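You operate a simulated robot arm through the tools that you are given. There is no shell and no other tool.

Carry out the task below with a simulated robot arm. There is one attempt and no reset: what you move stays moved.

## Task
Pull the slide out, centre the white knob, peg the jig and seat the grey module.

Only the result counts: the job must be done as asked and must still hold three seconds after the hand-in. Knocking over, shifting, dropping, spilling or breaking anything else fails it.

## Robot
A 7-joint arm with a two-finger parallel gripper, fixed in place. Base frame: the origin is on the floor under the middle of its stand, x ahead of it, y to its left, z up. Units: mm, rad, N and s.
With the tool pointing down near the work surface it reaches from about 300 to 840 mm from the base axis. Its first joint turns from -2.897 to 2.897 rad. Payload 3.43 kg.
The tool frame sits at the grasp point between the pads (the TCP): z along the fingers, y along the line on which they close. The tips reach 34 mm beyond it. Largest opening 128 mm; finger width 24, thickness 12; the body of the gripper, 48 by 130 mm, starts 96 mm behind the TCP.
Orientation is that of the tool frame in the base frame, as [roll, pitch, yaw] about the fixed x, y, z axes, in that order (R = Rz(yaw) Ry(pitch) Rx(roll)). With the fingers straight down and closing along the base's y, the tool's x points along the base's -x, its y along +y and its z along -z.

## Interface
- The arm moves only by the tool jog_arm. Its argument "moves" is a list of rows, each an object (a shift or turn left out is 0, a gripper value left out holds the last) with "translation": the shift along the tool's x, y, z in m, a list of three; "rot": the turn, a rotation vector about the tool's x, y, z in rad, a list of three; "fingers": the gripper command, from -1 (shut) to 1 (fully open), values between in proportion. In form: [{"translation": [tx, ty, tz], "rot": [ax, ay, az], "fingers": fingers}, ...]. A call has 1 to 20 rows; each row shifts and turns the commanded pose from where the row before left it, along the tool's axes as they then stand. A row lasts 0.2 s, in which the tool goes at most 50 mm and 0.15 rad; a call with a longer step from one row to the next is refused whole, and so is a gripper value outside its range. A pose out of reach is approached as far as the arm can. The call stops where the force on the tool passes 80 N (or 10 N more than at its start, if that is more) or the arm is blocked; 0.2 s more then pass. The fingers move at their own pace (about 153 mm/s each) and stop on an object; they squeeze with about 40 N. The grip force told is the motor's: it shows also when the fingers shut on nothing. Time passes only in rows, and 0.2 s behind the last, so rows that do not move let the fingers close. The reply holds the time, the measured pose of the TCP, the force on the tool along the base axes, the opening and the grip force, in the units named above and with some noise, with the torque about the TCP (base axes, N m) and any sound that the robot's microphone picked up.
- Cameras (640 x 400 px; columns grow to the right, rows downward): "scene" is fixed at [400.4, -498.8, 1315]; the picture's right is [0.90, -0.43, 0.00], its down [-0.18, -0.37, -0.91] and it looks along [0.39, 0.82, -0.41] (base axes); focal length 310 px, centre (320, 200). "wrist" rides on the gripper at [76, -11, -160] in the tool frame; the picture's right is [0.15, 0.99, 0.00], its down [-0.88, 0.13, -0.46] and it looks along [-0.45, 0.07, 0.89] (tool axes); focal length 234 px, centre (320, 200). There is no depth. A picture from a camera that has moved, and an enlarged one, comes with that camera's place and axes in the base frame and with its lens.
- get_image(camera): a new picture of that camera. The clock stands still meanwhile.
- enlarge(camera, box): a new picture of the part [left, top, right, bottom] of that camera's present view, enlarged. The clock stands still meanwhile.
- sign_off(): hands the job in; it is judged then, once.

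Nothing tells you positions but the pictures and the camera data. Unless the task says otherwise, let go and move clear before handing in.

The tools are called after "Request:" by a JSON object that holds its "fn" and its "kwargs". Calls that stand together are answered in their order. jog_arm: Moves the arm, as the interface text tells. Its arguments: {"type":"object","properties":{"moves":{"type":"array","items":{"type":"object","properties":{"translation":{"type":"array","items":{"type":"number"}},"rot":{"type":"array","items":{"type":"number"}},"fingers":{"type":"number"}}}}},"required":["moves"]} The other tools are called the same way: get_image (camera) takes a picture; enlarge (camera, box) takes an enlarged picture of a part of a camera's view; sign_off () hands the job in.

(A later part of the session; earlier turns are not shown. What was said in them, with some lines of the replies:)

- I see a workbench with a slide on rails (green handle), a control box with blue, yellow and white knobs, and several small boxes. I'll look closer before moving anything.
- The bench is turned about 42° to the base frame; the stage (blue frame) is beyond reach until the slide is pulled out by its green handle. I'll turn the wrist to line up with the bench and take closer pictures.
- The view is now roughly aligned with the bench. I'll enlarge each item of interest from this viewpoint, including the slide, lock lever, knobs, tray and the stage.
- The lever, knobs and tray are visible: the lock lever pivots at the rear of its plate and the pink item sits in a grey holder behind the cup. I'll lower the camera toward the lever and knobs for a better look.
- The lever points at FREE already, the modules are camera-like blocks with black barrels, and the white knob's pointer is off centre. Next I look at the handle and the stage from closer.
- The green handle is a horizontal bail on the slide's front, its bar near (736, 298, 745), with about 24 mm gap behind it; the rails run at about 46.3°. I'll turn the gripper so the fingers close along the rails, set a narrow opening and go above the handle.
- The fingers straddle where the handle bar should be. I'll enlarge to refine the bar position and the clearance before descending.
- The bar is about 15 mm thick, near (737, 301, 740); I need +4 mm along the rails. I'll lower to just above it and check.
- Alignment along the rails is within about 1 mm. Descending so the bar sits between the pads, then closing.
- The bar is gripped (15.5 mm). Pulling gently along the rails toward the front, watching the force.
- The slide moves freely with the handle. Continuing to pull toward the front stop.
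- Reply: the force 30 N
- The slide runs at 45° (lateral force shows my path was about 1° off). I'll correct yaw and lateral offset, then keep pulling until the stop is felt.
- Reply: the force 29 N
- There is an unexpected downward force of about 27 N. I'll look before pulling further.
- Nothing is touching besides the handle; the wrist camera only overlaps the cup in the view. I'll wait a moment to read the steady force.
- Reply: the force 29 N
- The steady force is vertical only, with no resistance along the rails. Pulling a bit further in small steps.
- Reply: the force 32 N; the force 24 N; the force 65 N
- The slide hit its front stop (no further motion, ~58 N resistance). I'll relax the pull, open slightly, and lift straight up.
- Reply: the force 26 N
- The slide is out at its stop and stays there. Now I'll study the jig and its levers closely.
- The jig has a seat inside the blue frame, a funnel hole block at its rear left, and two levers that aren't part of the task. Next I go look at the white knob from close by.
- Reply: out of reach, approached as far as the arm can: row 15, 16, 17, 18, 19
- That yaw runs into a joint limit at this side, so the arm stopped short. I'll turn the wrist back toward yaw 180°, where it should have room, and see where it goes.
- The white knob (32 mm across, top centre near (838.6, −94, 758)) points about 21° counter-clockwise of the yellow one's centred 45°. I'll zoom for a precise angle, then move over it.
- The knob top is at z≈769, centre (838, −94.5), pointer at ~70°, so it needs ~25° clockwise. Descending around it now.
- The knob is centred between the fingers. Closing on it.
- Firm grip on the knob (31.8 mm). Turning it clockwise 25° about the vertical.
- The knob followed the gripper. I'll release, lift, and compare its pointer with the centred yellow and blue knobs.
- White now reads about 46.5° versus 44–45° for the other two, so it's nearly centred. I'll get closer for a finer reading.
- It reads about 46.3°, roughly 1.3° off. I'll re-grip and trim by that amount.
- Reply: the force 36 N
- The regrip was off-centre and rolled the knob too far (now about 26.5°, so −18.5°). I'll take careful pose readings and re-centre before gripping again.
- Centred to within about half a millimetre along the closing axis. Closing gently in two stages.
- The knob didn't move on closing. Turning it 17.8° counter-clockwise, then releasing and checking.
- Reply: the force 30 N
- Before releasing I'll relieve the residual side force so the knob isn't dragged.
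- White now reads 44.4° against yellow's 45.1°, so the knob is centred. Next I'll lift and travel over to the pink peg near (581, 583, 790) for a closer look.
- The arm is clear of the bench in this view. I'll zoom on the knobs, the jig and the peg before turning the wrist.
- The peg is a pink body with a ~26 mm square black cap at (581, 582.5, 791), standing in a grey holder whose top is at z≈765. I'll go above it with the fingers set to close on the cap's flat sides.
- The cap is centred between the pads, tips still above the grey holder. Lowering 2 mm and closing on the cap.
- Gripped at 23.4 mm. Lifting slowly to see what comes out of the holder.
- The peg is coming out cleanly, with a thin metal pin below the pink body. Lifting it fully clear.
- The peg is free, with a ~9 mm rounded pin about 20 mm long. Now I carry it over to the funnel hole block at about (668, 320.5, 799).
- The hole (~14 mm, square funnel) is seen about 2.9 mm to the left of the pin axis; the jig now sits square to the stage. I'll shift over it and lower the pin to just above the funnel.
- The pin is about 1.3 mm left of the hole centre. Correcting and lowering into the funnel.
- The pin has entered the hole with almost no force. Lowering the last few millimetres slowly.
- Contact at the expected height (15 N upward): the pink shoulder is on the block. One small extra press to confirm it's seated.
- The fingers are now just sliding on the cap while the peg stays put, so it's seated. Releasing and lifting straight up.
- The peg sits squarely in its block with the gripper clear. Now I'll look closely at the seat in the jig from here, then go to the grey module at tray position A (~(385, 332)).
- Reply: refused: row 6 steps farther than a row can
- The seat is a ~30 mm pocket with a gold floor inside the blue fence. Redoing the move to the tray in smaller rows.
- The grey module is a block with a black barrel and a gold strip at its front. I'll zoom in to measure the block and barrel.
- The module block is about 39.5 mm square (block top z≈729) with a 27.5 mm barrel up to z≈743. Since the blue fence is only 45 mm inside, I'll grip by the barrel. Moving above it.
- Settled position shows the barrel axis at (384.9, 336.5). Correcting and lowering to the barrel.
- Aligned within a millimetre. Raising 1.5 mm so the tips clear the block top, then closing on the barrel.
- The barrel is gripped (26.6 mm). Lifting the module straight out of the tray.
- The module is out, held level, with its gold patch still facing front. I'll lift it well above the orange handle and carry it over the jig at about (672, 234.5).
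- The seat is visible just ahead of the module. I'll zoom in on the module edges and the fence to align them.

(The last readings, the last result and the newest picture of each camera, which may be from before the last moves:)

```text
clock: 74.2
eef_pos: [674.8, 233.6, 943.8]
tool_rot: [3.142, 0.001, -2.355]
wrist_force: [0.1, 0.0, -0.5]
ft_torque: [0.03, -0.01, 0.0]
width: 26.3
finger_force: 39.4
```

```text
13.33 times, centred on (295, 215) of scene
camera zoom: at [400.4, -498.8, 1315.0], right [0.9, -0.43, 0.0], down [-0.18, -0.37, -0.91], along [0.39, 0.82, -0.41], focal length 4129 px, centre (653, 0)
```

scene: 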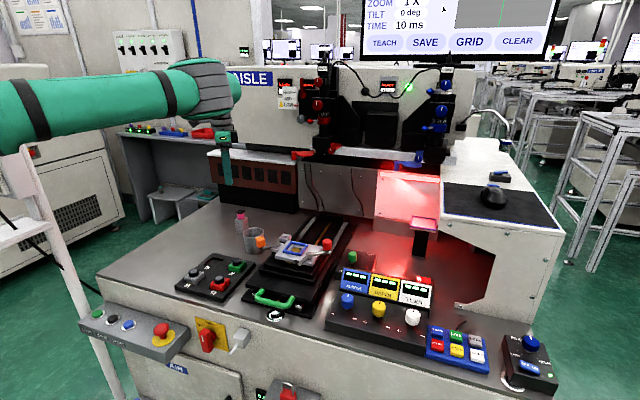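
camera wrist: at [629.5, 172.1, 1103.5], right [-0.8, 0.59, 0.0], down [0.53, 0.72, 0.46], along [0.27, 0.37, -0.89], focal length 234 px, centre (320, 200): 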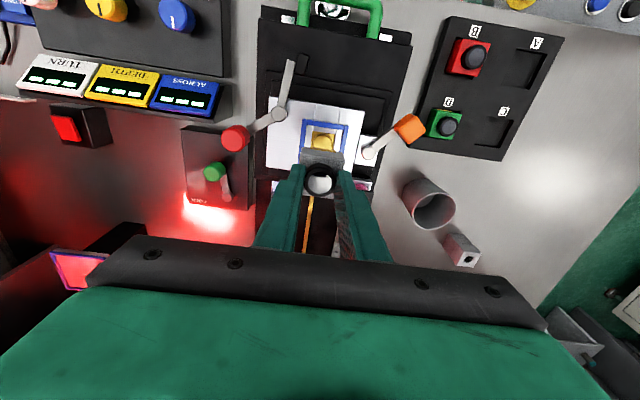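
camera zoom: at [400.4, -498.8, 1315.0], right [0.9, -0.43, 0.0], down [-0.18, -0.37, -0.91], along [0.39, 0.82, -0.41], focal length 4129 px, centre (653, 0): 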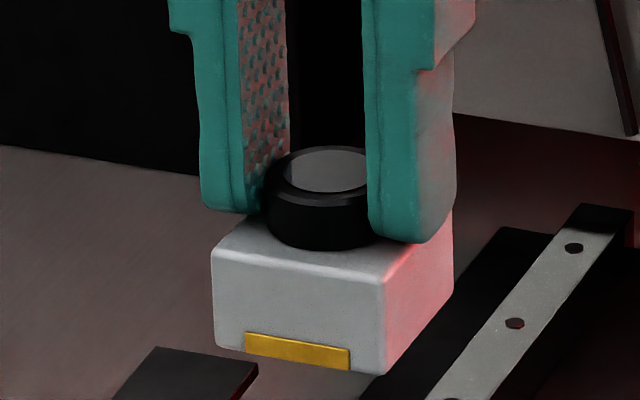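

Module bottom is 58 mm below the TCP; the fence centre is at (671.6, 233.9). I need −3.8 mm along the rails and +2.4 mm left. Correcting and lowering to ~15 mm above the fence.

Request:
{"fn": "jog_arm", "kwargs": {"moves": [{"translation": [0.0038, 0.0024, 0.0]}, {"translation": [0, 0, 0.022]}, {"translation": [0, 0, 0.022]}, {"translation": [0, 0, 0.02]}, {}, {}, {}]}}

Request:
{"fn": "enlarge", "kwargs": {"camera": "wrist", "box": [290, 115, 355, 180]}}

Request:
{"fn": "enlarge", "kwargs": {"camera": "wrist", "box": [240, 90, 400, 200]}}

Request:
{"fn": "enlarge", "kwargs": {"camera": "scene", "box": [275, 205, 335, 265]}}

```text
clock: 75.8
eef_pos: [668.9, 231.9, 878.9]
tool_rot: [3.141, 0.0, -2.355]
wrist_force: [-0.7, 0.1, -0.6]
ft_torque: [0.03, -0.01, 0.0]
width: 26.5
finger_force: 39.8
```

```text
6.15 times, centred on (322, 148) of wrist
camera zoom: at [623.4, 171.4, 1038.0], right [-0.8, 0.59, 0.0], down [0.53, 0.72, 0.46], along [0.27, 0.37, -0.89], focal length 1441 px, centre (305, 523)
```

zoom: 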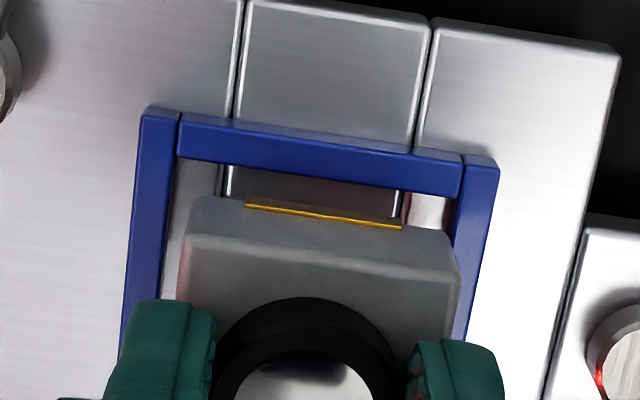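

```text
3.64 times, centred on (320, 145) of wrist
camera zoom: at [623.4, 171.4, 1038.0], right [-0.8, 0.59, 0.0], down [0.53, 0.72, 0.46], along [0.27, 0.37, -0.89], focal length 852 px, centre (320, 400)
```

zoom: 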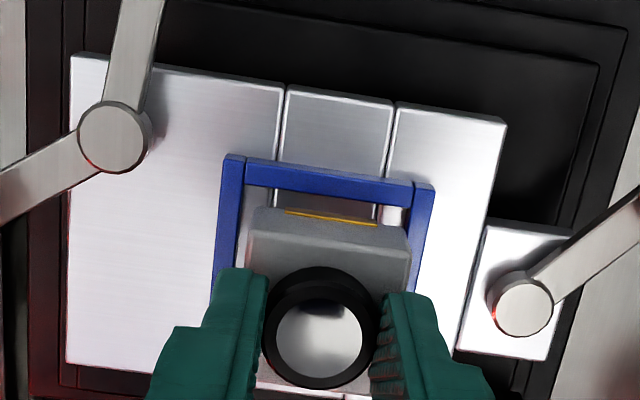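

```text
6.67 times, centred on (305, 235) of scene
camera zoom: at [400.4, -498.8, 1315.0], right [0.9, -0.43, 0.0], down [-0.18, -0.37, -0.91], along [0.39, 0.82, -0.41], focal length 2065 px, centre (420, -33)
```

zoom: 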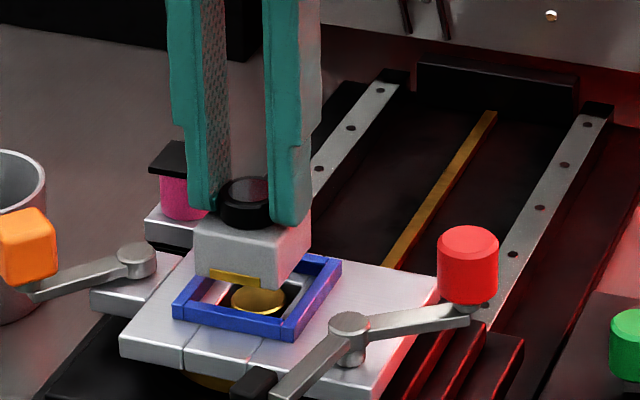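

Request:
{"fn": "jog_arm", "kwargs": {"moves": [{"translation": [-0.0012, -0.001, 0.006]}, {"translation": [0, 0, 0.006]}, {}, {}, {}]}}

Request:
{"fn": "enlarge", "kwargs": {"camera": "wrist", "box": [290, 115, 355, 180]}}

Request:
{"fn": "enlarge", "kwargs": {"camera": "scene", "box": [285, 220, 325, 260]}}

```text
clock: 77.0
eef_pos: [669.7, 233.0, 866.4]
tool_rot: [-3.141, 0.0, -2.354]
wrist_force: [-0.2, 0.1, -0.6]
ft_torque: [0.0, -0.01, 0.02]
width: 26.4
finger_force: 40.2
```

```text
6.15 times, centred on (322, 148) of wrist
camera zoom: at [624.0, 171.4, 1026.7], right [-0.8, 0.59, 0.0], down [0.53, 0.72, 0.46], along [0.27, 0.37, -0.89], focal length 1441 px, centre (305, 523)
```

zoom: 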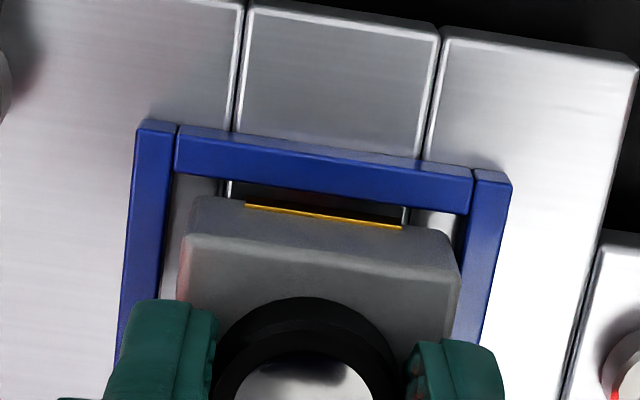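

```text
10.00 times, centred on (305, 240) of scene
camera zoom: at [400.4, -498.8, 1315.0], right [0.9, -0.43, 0.0], down [-0.18, -0.37, -0.91], along [0.39, 0.82, -0.41], focal length 3097 px, centre (470, -200)
```

zoom: 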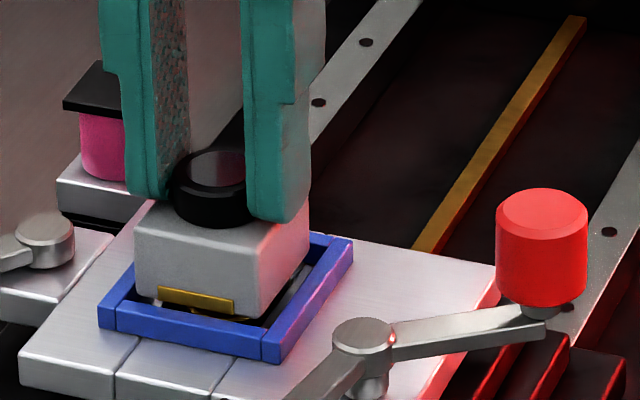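

The module hovers centred over the fence (within ~0.6 mm). Nudging and lowering in small steps while watching force.

Request:
{"fn": "jog_arm", "kwargs": {"moves": [{"translation": [-0.0003, -0.0006, 0.003]}, {"translation": [0, 0, 0.003]}, {}, {}]}}

Request:
{"fn": "enlarge", "kwargs": {"camera": "wrist", "box": [290, 115, 355, 180]}}

Request:
{"fn": "enlarge", "kwargs": {"camera": "scene", "box": [285, 220, 325, 260]}}

```text
clock: 78.0
eef_pos: [672.6, 231.0, 860.9]
tool_rot: [3.141, -0.001, -2.355]
wrist_force: [-0.2, -0.9, -1.3]
ft_torque: [0.01, 0.0, -0.04]
width: 26.3
finger_force: 39.6
```

```text
6.15 times, centred on (322, 148) of wrist
camera zoom: at [626.0, 170.6, 1020.6], right [-0.8, 0.59, 0.0], down [0.53, 0.72, 0.46], along [0.27, 0.37, -0.89], focal length 1441 px, centre (305, 523)
```

zoom: 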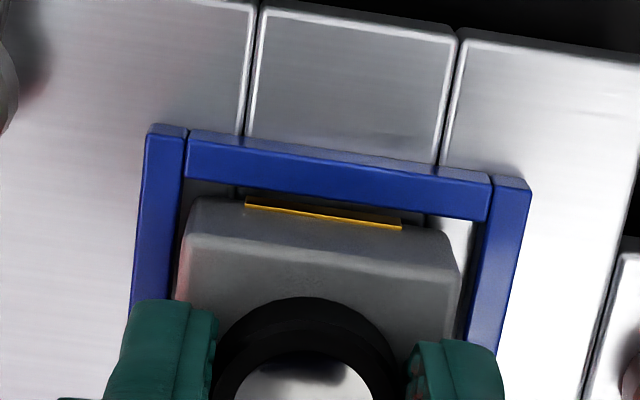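

```text
10.00 times, centred on (305, 240) of scene
camera zoom: at [400.4, -498.8, 1315.0], right [0.9, -0.43, 0.0], down [-0.18, -0.37, -0.91], along [0.39, 0.82, -0.41], focal length 3097 px, centre (470, -200)
```

zoom: 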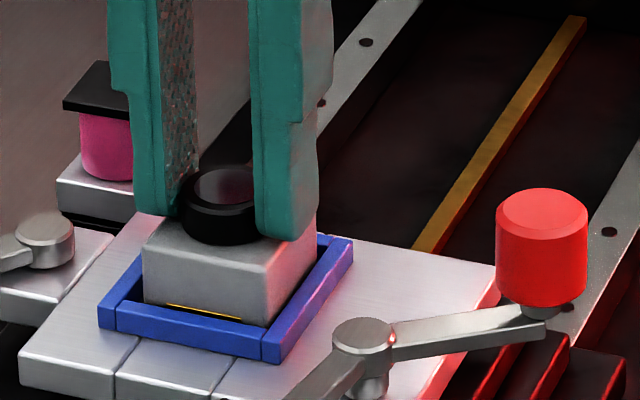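

The arm settled about 1.5 mm to the right this time. Correcting left and checking again before going lower.

Request:
{"fn": "jog_arm", "kwargs": {"moves": [{"translation": [0, 0.0014, 0]}, {}, {}, {}]}}

Request:
{"fn": "enlarge", "kwargs": {"camera": "wrist", "box": [290, 115, 355, 180]}}

```text
clock: 79.0
eef_pos: [672.1, 233.6, 861.2]
tool_rot: [3.141, -0.002, -2.355]
wrist_force: [-0.2, 1.2, 0.1]
ft_torque: [-0.02, 0.02, -0.03]
width: 26.4
finger_force: 39.5
```

```text
6.15 times, centred on (322, 148) of wrist
camera zoom: at [625.5, 172.0, 1021.2], right [-0.8, 0.59, 0.0], down [0.53, 0.72, 0.46], along [0.27, 0.37, -0.89], focal length 1441 px, centre (305, 523)
```

zoom: 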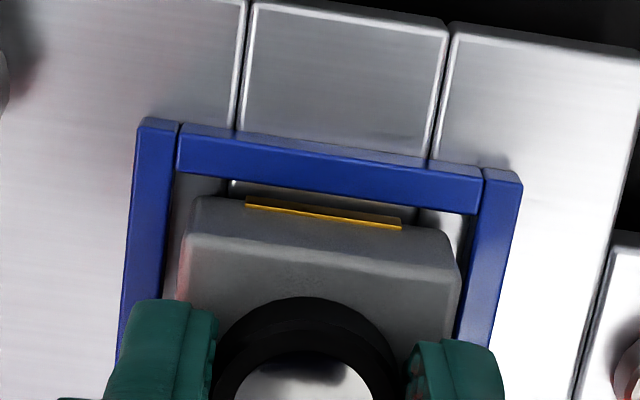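

Now centred: equal gaps left and right, ~3.8 mm at the front. Lowering into the seat.

Request:
{"fn": "jog_arm", "kwargs": {"moves": [{"translation": [0.0004, 0, 0.002]}, {"translation": [0, 0, 0.002]}, {}, {}]}}

Request:
{"fn": "enlarge", "kwargs": {"camera": "wrist", "box": [290, 115, 355, 180]}}

Request:
{"fn": "enlarge", "kwargs": {"camera": "scene", "box": [285, 220, 325, 260]}}

```text
clock: 80.0
eef_pos: [671.4, 233.2, 858.2]
tool_rot: [3.142, 0.004, -2.352]
wrist_force: [-3.6, -0.2, 31.5]
ft_torque: [0.07, 0.12, 0.03]
width: 26.8
finger_force: 39.9
```

```text
6.15 times, centred on (322, 148) of wrist
camera zoom: at [625.4, 171.8, 1018.0], right [-0.8, 0.59, 0.0], down [0.53, 0.72, 0.46], along [0.27, 0.37, -0.89], focal length 1441 px, centre (305, 523)
```

zoom: 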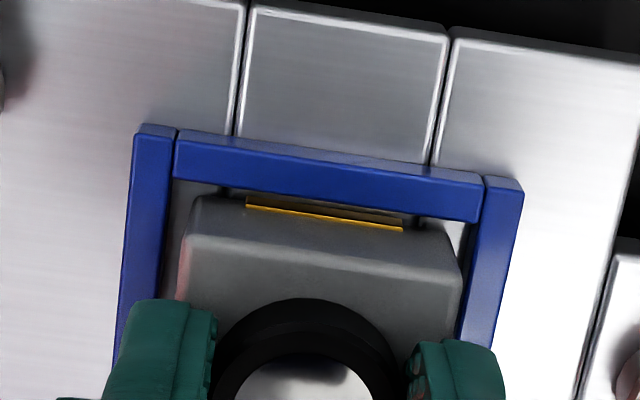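

```text
10.00 times, centred on (305, 240) of scene
camera zoom: at [400.4, -498.8, 1315.0], right [0.9, -0.43, 0.0], down [-0.18, -0.37, -0.91], along [0.39, 0.82, -0.41], focal length 3097 px, centre (470, -200)
```

zoom: 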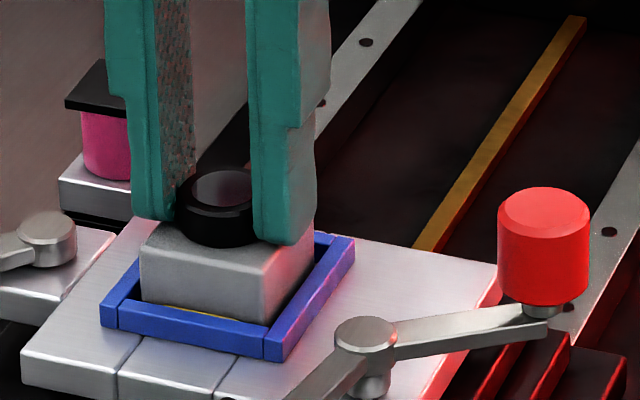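

Contact with balanced torque at TCP z≈858, gaps visible on all sides inside the fence. I'll ease the pressing force before opening.

Request:
{"fn": "jog_arm", "kwargs": {"moves": [{"translation": [0, 0, -0.0008]}, {}, {}]}}

Request:
{"fn": "enlarge", "kwargs": {"camera": "scene", "box": [290, 225, 320, 255]}}

```text
clock: 80.8
eef_pos: [671.7, 231.9, 859.0]
tool_rot: [3.141, 0.0, -2.355]
wrist_force: [1.1, 2.0, 16.9]
ft_torque: [0.34, -0.34, 0.02]
width: 26.5
finger_force: 40.4
```

```text
13.33 times, centred on (305, 240) of scene
camera zoom: at [400.4, -498.8, 1315.0], right [0.9, -0.43, 0.0], down [-0.18, -0.37, -0.91], along [0.39, 0.82, -0.41], focal length 4129 px, centre (520, -333)
```

zoom: 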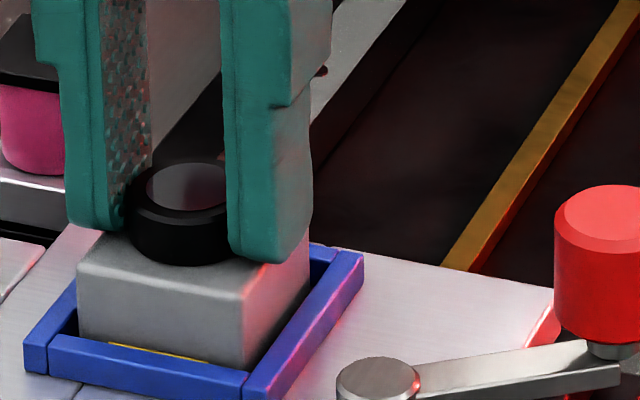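

The module's bottom sits about 6 mm below the fence top, i.e. on the seat. Opening the fingers and lifting straight up.

Request:
{"fn": "jog_arm", "kwargs": {"moves": [{"translation": [0, 0, -0.0004]}, {"fingers": -0.25}, {"fingers": -0.25}, {}]}}

Request:
{"fn": "jog_arm", "kwargs": {"moves": [{"translation": [0, 0, -0.01]}, {"translation": [0, 0, -0.02]}, {"translation": [0, 0, -0.04]}, {"translation": [0, 0, -0.04]}, {}, {}]}}

Request:
{"fn": "enlarge", "kwargs": {"camera": "wrist", "box": [250, 90, 390, 200]}}

Request:
{"fn": "enlarge", "kwargs": {"camera": "scene", "box": [275, 215, 335, 275]}}

Request:
{"fn": "get_image", "kwargs": {"camera": "wrist"}}

```text
clock: 81.8
eef_pos: [670.4, 232.9, 859.3]
tool_rot: [-3.14, 0.0, -2.354]
wrist_force: [-0.2, 0.2, 0.0]
ft_torque: [0.02, -0.02, 0.02]
width: 48.1
finger_force: 0.0
```

```text
clock: 83.2
eef_pos: [672.4, 231.9, 969.0]
tool_rot: [3.141, 0.0, -2.353]
wrist_force: [-0.6, 0.2, 0.0]
ft_torque: [-0.01, 0.02, -0.01]
width: 48.0
finger_force: 0.1
```

```text
3.64 times, centred on (320, 145) of wrist
camera zoom: at [625.9, 170.1, 1128.3], right [-0.8, 0.59, 0.0], down [0.53, 0.72, 0.46], along [0.27, 0.37, -0.89], focal length 852 px, centre (320, 400)
```

zoom: 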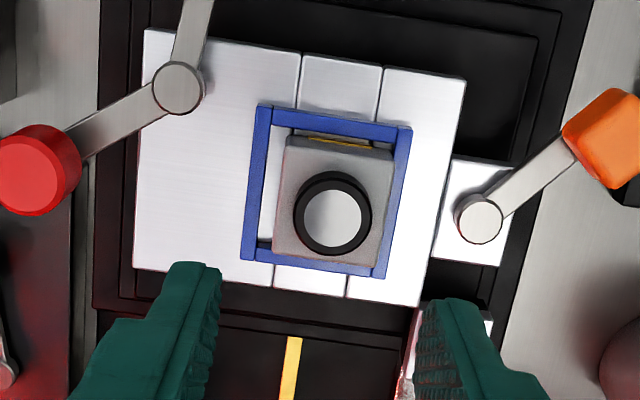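

```text
6.67 times, centred on (305, 245) of scene
camera zoom: at [400.4, -498.8, 1315.0], right [0.9, -0.43, 0.0], down [-0.18, -0.37, -0.91], along [0.39, 0.82, -0.41], focal length 2065 px, centre (420, -100)
```

zoom: 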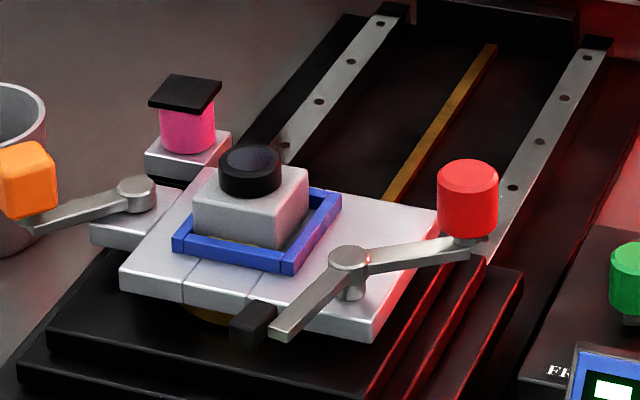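

```text
taken
camera wrist: at [625.9, 170.1, 1128.3], right [-0.8, 0.59, 0.0], down [0.53, 0.72, 0.46], along [0.27, 0.37, -0.89], focal length 234 px, centre (320, 200)
```

wrist: 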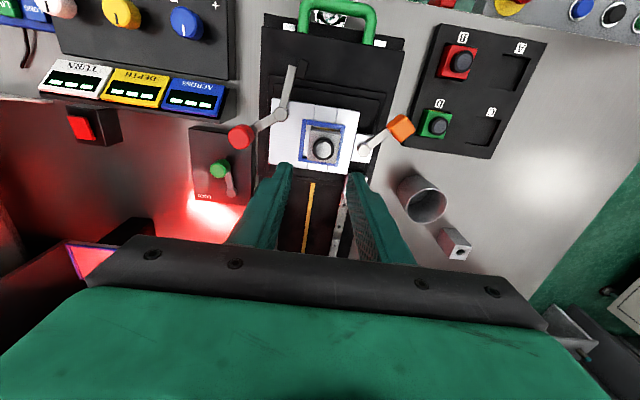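

The module is in the fence and the gripper is clear. Let me inspect closely that it is level and fully down.

Request:
{"fn": "enlarge", "kwargs": {"camera": "wrist", "box": [295, 110, 355, 170]}}

Request:
{"fn": "enlarge", "kwargs": {"camera": "scene", "box": [288, 230, 324, 260]}}

```text
6.67 times, centred on (325, 140) of wrist
camera zoom: at [625.9, 170.1, 1128.3], right [-0.8, 0.59, 0.0], down [0.53, 0.72, 0.46], along [0.27, 0.37, -0.89], focal length 1561 px, centre (287, 600)
```

zoom: 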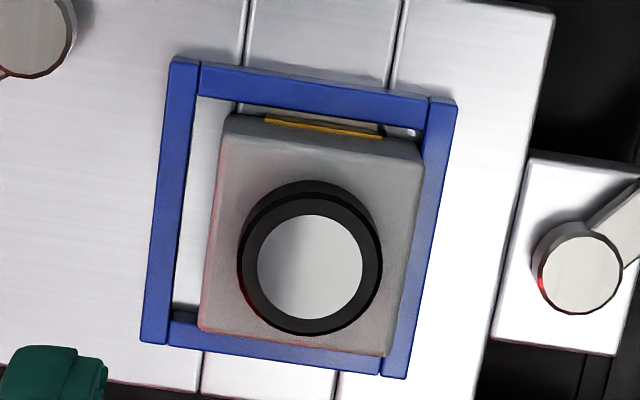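

```text
13.33 times, centred on (306, 245) of scene
camera zoom: at [400.4, -498.8, 1315.0], right [0.9, -0.43, 0.0], down [-0.18, -0.37, -0.91], along [0.39, 0.82, -0.41], focal length 4129 px, centre (507, -400)
```

zoom: 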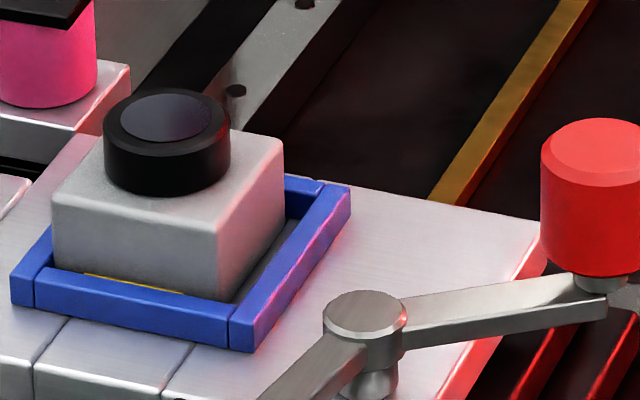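

The module looks slightly tilted, with its left side possibly resting on the left fence bar. I'll zoom tighter to confirm.

Request:
{"fn": "enlarge", "kwargs": {"camera": "scene", "box": [286, 232, 310, 256]}}

Request:
{"fn": "enlarge", "kwargs": {"camera": "wrist", "box": [305, 115, 345, 150]}}

```text
16.00 times, centred on (298, 244) of scene
camera zoom: at [400.4, -498.8, 1315.0], right [0.9, -0.43, 0.0], down [-0.18, -0.37, -0.91], along [0.39, 0.82, -0.41], focal length 4955 px, centre (672, -504)
```

zoom: 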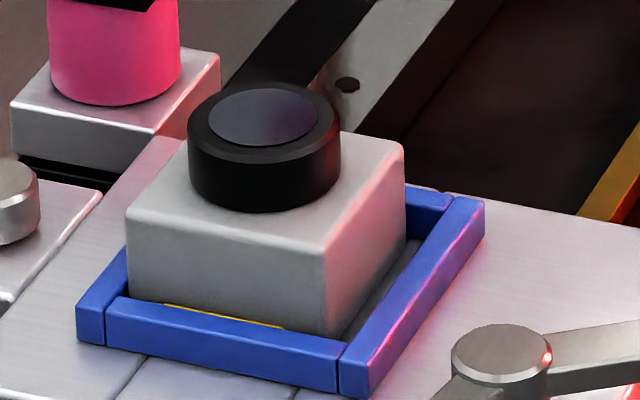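

```text
11.43 times, centred on (325, 132) of wrist
camera zoom: at [625.9, 170.1, 1128.3], right [-0.8, 0.59, 0.0], down [0.53, 0.72, 0.46], along [0.27, 0.37, -0.89], focal length 2676 px, centre (263, 971)
```

zoom: 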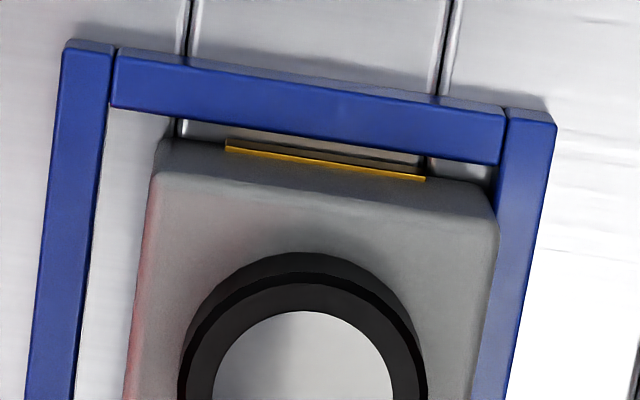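

It's level and fully down, but lies about 3 mm toward the left bar (it shifted as the fingers opened). I'll re-centre it gently by bringing the fingers down around the barrel and closing them just short of gripping.

Request:
{"fn": "jog_arm", "kwargs": {"moves": [{"translation": [-0.0021, 0.0021, 0.025]}, {"translation": [0, 0, 0.025]}, {"translation": [0, 0, 0.025]}, {}, {}, {}]}}

Request:
{"fn": "enlarge", "kwargs": {"camera": "wrist", "box": [270, 110, 370, 200]}}

```text
clock: 84.6
eef_pos: [671.4, 234.2, 892.0]
tool_rot: [-3.14, -0.001, -2.354]
wrist_force: [0.1, 0.4, 0.2]
ft_torque: [0.0, 0.02, -0.01]
width: 47.5
finger_force: 0.1
```

```text
4.44 times, centred on (320, 155) of wrist
camera zoom: at [626.0, 173.7, 1051.5], right [-0.8, 0.59, 0.0], down [0.53, 0.72, 0.46], along [0.27, 0.37, -0.89], focal length 1041 px, centre (320, 400)
```

zoom: 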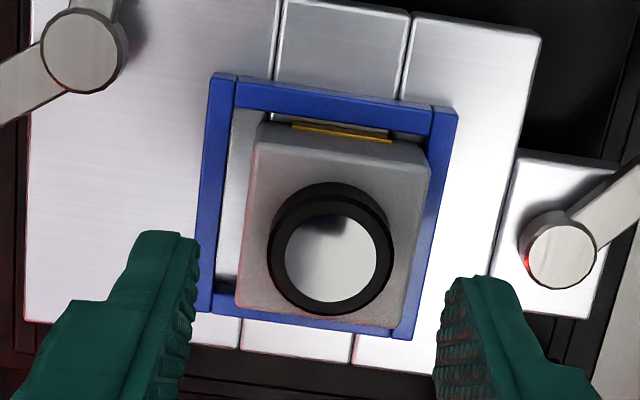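

Request:
{"fn": "jog_arm", "kwargs": {"moves": [{"translation": [0, 0, 0.016]}, {"translation": [0, 0, 0.015]}, {}, {}, {}]}}

Request:
{"fn": "enlarge", "kwargs": {"camera": "wrist", "box": [270, 120, 370, 210]}}

Request:
{"fn": "enlarge", "kwargs": {"camera": "scene", "box": [285, 220, 325, 260]}}

```text
clock: 85.8
eef_pos: [671.3, 235.5, 861.5]
tool_rot: [-3.141, 0.0, -2.355]
wrist_force: [0.7, 0.3, -0.2]
ft_torque: [-0.01, 0.01, 0.01]
width: 48.2
finger_force: 0.1
```

```text
4.44 times, centred on (320, 165) of wrist
camera zoom: at [626.0, 173.5, 1020.8], right [-0.8, 0.59, 0.0], down [0.53, 0.72, 0.46], along [0.27, 0.37, -0.89], focal length 1041 px, centre (320, 356)
```

zoom: 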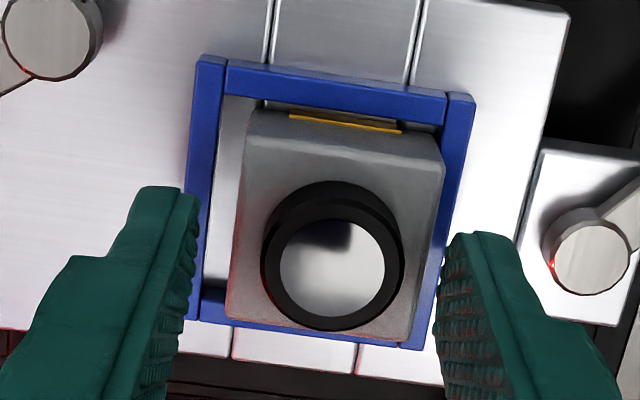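

```text
10.00 times, centred on (305, 240) of scene
camera zoom: at [400.4, -498.8, 1315.0], right [0.9, -0.43, 0.0], down [-0.18, -0.37, -0.91], along [0.39, 0.82, -0.41], focal length 3097 px, centre (470, -200)
```

zoom: 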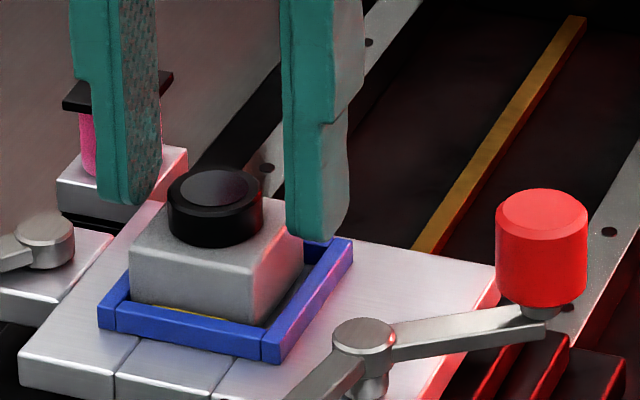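

Request:
{"fn": "jog_arm", "kwargs": {"moves": [{"fingers": -0.42}, {"fingers": -0.48}, {"fingers": -0.52}, {"fingers": -0.545}, {"fingers": -0.56}, {}, {}]}}

Request:
{"fn": "enlarge", "kwargs": {"camera": "wrist", "box": [270, 120, 370, 210]}}

Request:
{"fn": "enlarge", "kwargs": {"camera": "scene", "box": [285, 220, 325, 260]}}

```text
clock: 87.4
eef_pos: [672.3, 235.6, 862.2]
tool_rot: [-3.141, 0.001, -2.354]
wrist_force: [0.2, 0.2, -0.7]
ft_torque: [-0.02, 0.0, -0.01]
width: 28.3
finger_force: 0.0
```

```text
4.44 times, centred on (320, 165) of wrist
camera zoom: at [626.0, 173.5, 1020.9], right [-0.8, 0.59, 0.0], down [0.53, 0.72, 0.46], along [0.27, 0.37, -0.89], focal length 1041 px, centre (320, 356)
```

zoom: 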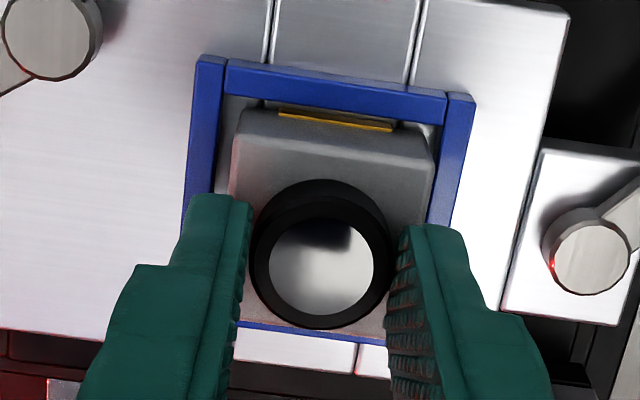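

```text
10.00 times, centred on (305, 240) of scene
camera zoom: at [400.4, -498.8, 1315.0], right [0.9, -0.43, 0.0], down [-0.18, -0.37, -0.91], along [0.39, 0.82, -0.41], focal length 3097 px, centre (470, -200)
```

zoom: 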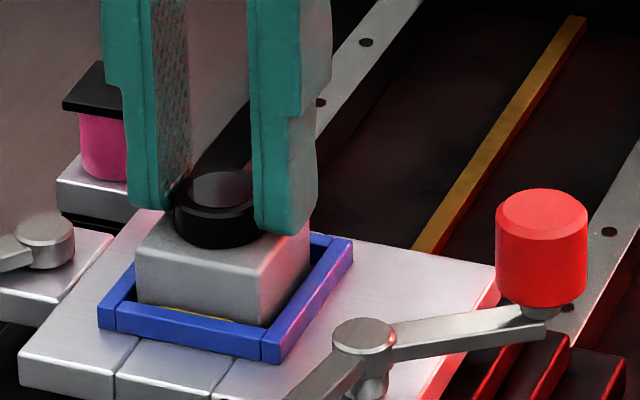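

The module is nudged back to the middle with no squeeze force. Opening slowly and withdrawing.

Request:
{"fn": "jog_arm", "kwargs": {"moves": [{"fingers": -0.5}, {"fingers": -0.4}, {"fingers": -0.25}, {}, {"translation": [0, 0, -0.01]}, {"translation": [0, 0, -0.03]}, {"translation": [0, 0, -0.04]}, {"translation": [0, 0, -0.04]}, {}, {}]}}

Request:
{"fn": "enlarge", "kwargs": {"camera": "wrist", "box": [295, 110, 355, 170]}}

Request:
{"fn": "enlarge", "kwargs": {"camera": "scene", "box": [275, 215, 335, 275]}}

```text
clock: 89.6
eef_pos: [670.4, 235.5, 984.9]
tool_rot: [3.14, 0.0, -2.354]
wrist_force: [-0.1, 0.1, -0.2]
ft_torque: [0.01, -0.02, 0.0]
width: 48.4
finger_force: 0.0
```

```text
6.67 times, centred on (325, 140) of wrist
camera zoom: at [625.0, 173.6, 1144.5], right [-0.8, 0.59, 0.0], down [0.53, 0.72, 0.46], along [0.27, 0.37, -0.89], focal length 1561 px, centre (287, 600)
```

zoom: 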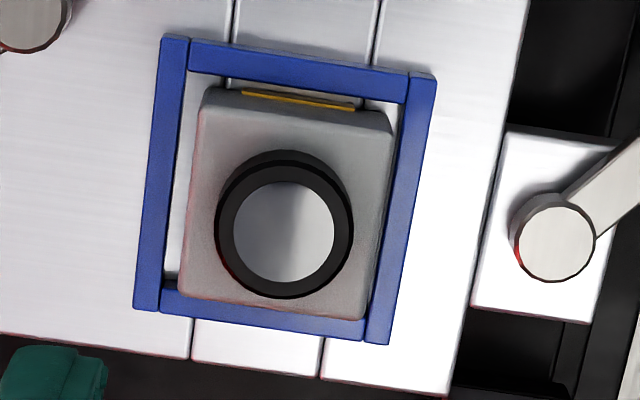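

```text
6.67 times, centred on (305, 245) of scene
camera zoom: at [400.4, -498.8, 1315.0], right [0.9, -0.43, 0.0], down [-0.18, -0.37, -0.91], along [0.39, 0.82, -0.41], focal length 2065 px, centre (420, -100)
```

zoom: 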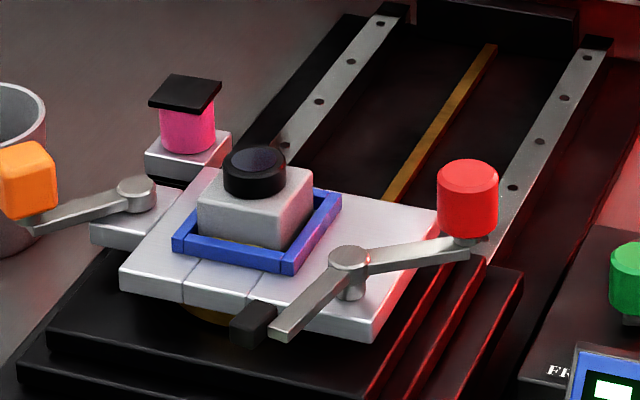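

The module now sits centred and level in the fence. I'll raise the arm further and do a final check of everything.

Request:
{"fn": "jog_arm", "kwargs": {"moves": [{"translation": [0.03, 0, -0.035]}, {"translation": [0.03, 0, -0.035]}, {"translation": [0.03, 0, -0.035]}, {"translation": [0.03, 0, -0.035]}, {}, {}]}}

Request:
{"fn": "get_image", "kwargs": {"camera": "scene"}}

Request:
{"fn": "get_image", "kwargs": {"camera": "wrist"}}

Request:
{"fn": "enlarge", "kwargs": {"camera": "scene", "box": [230, 220, 350, 320]}}

Request:
{"fn": "enlarge", "kwargs": {"camera": "scene", "box": [330, 260, 450, 340]}}

```text
clock: 91.0
eef_pos: [589.2, 154.0, 1126.3]
tool_rot: [3.141, 0.001, -2.355]
wrist_force: [0.1, 0.0, -0.4]
ft_torque: [-0.01, 0.03, -0.03]
width: 47.9
finger_force: 0.1
```

```text
taken
```

scene: 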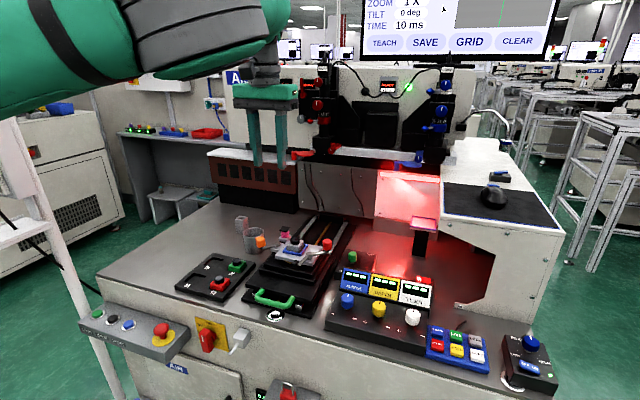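

```text
taken
camera wrist: at [542.5, 92.7, 1285.2], right [-0.8, 0.59, 0.0], down [0.53, 0.72, 0.46], along [0.27, 0.37, -0.89], focal length 234 px, centre (320, 200)
```

wrist: 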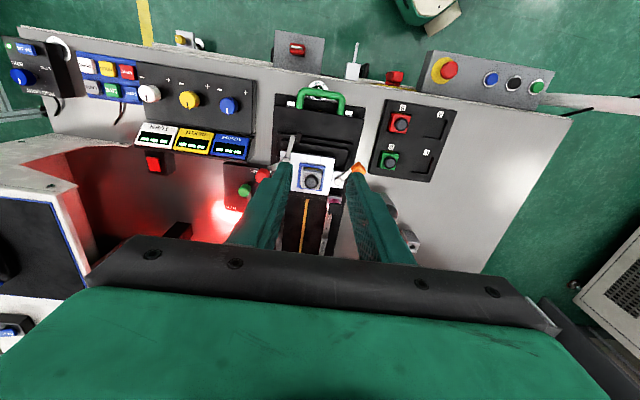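

```text
4.00 times, centred on (290, 270) of scene
camera zoom: at [400.4, -498.8, 1315.0], right [0.9, -0.43, 0.0], down [-0.18, -0.37, -0.91], along [0.39, 0.82, -0.41], focal length 1239 px, centre (440, -80)
```

zoom: 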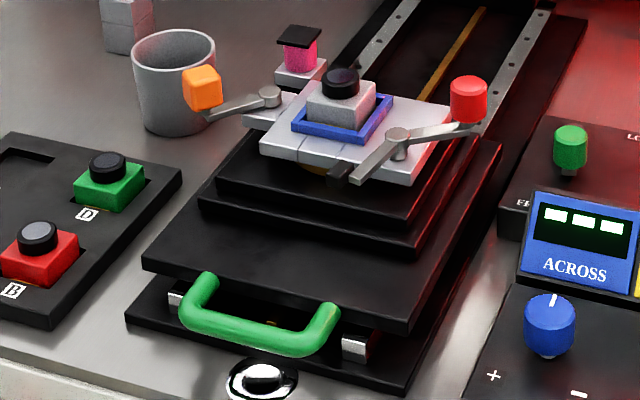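

```text
5.00 times, centred on (390, 300) of scene
camera zoom: at [400.4, -498.8, 1315.0], right [0.9, -0.43, 0.0], down [-0.18, -0.37, -0.91], along [0.39, 0.82, -0.41], focal length 1548 px, centre (-30, -300)
```

zoom: 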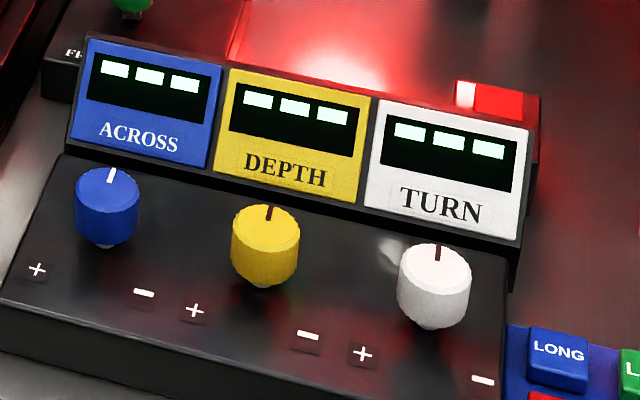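

Everything checks out: the slide is out at its stop, the white knob points in line with the others, and the peg's shoulder is down on its block. The grey module sits level and centred in the blue fence, nothing else has moved and the arm is clear. Handing in.

Request:
{"fn": "sign_off", "kwargs": {}}

```text
The job is handed in.
```

The job is handed in, and all four steps look complete in the final pictures. I haven't been given the judging result.

- **Slide:** pulled out until it hit its front stop. It was within about 1 mm of the stop when I let go, and it stayed there.
- **White knob:** its pointer is within about 1° of the yellow and blue knobs, which I took as the centre position. My second grip knocked it about 18° past centre, so I turned it back before releasing.
- **Peg:** taken from its grey holder and pushed into the hole block at the rear left of the jig. It went down until its pink shoulder rested on the block.
- **Grey module:** moved from tray position A into the blue fence on the jig, with its gold strip still facing front. It shifted about 3 mm left when I let go, so I nudged it back to the middle. It sits level and fully down.

I left the lock lever at FREE and didn't touch the red and orange levers. The other items look undisturbed, and the gripper is empty and clear of the bench.
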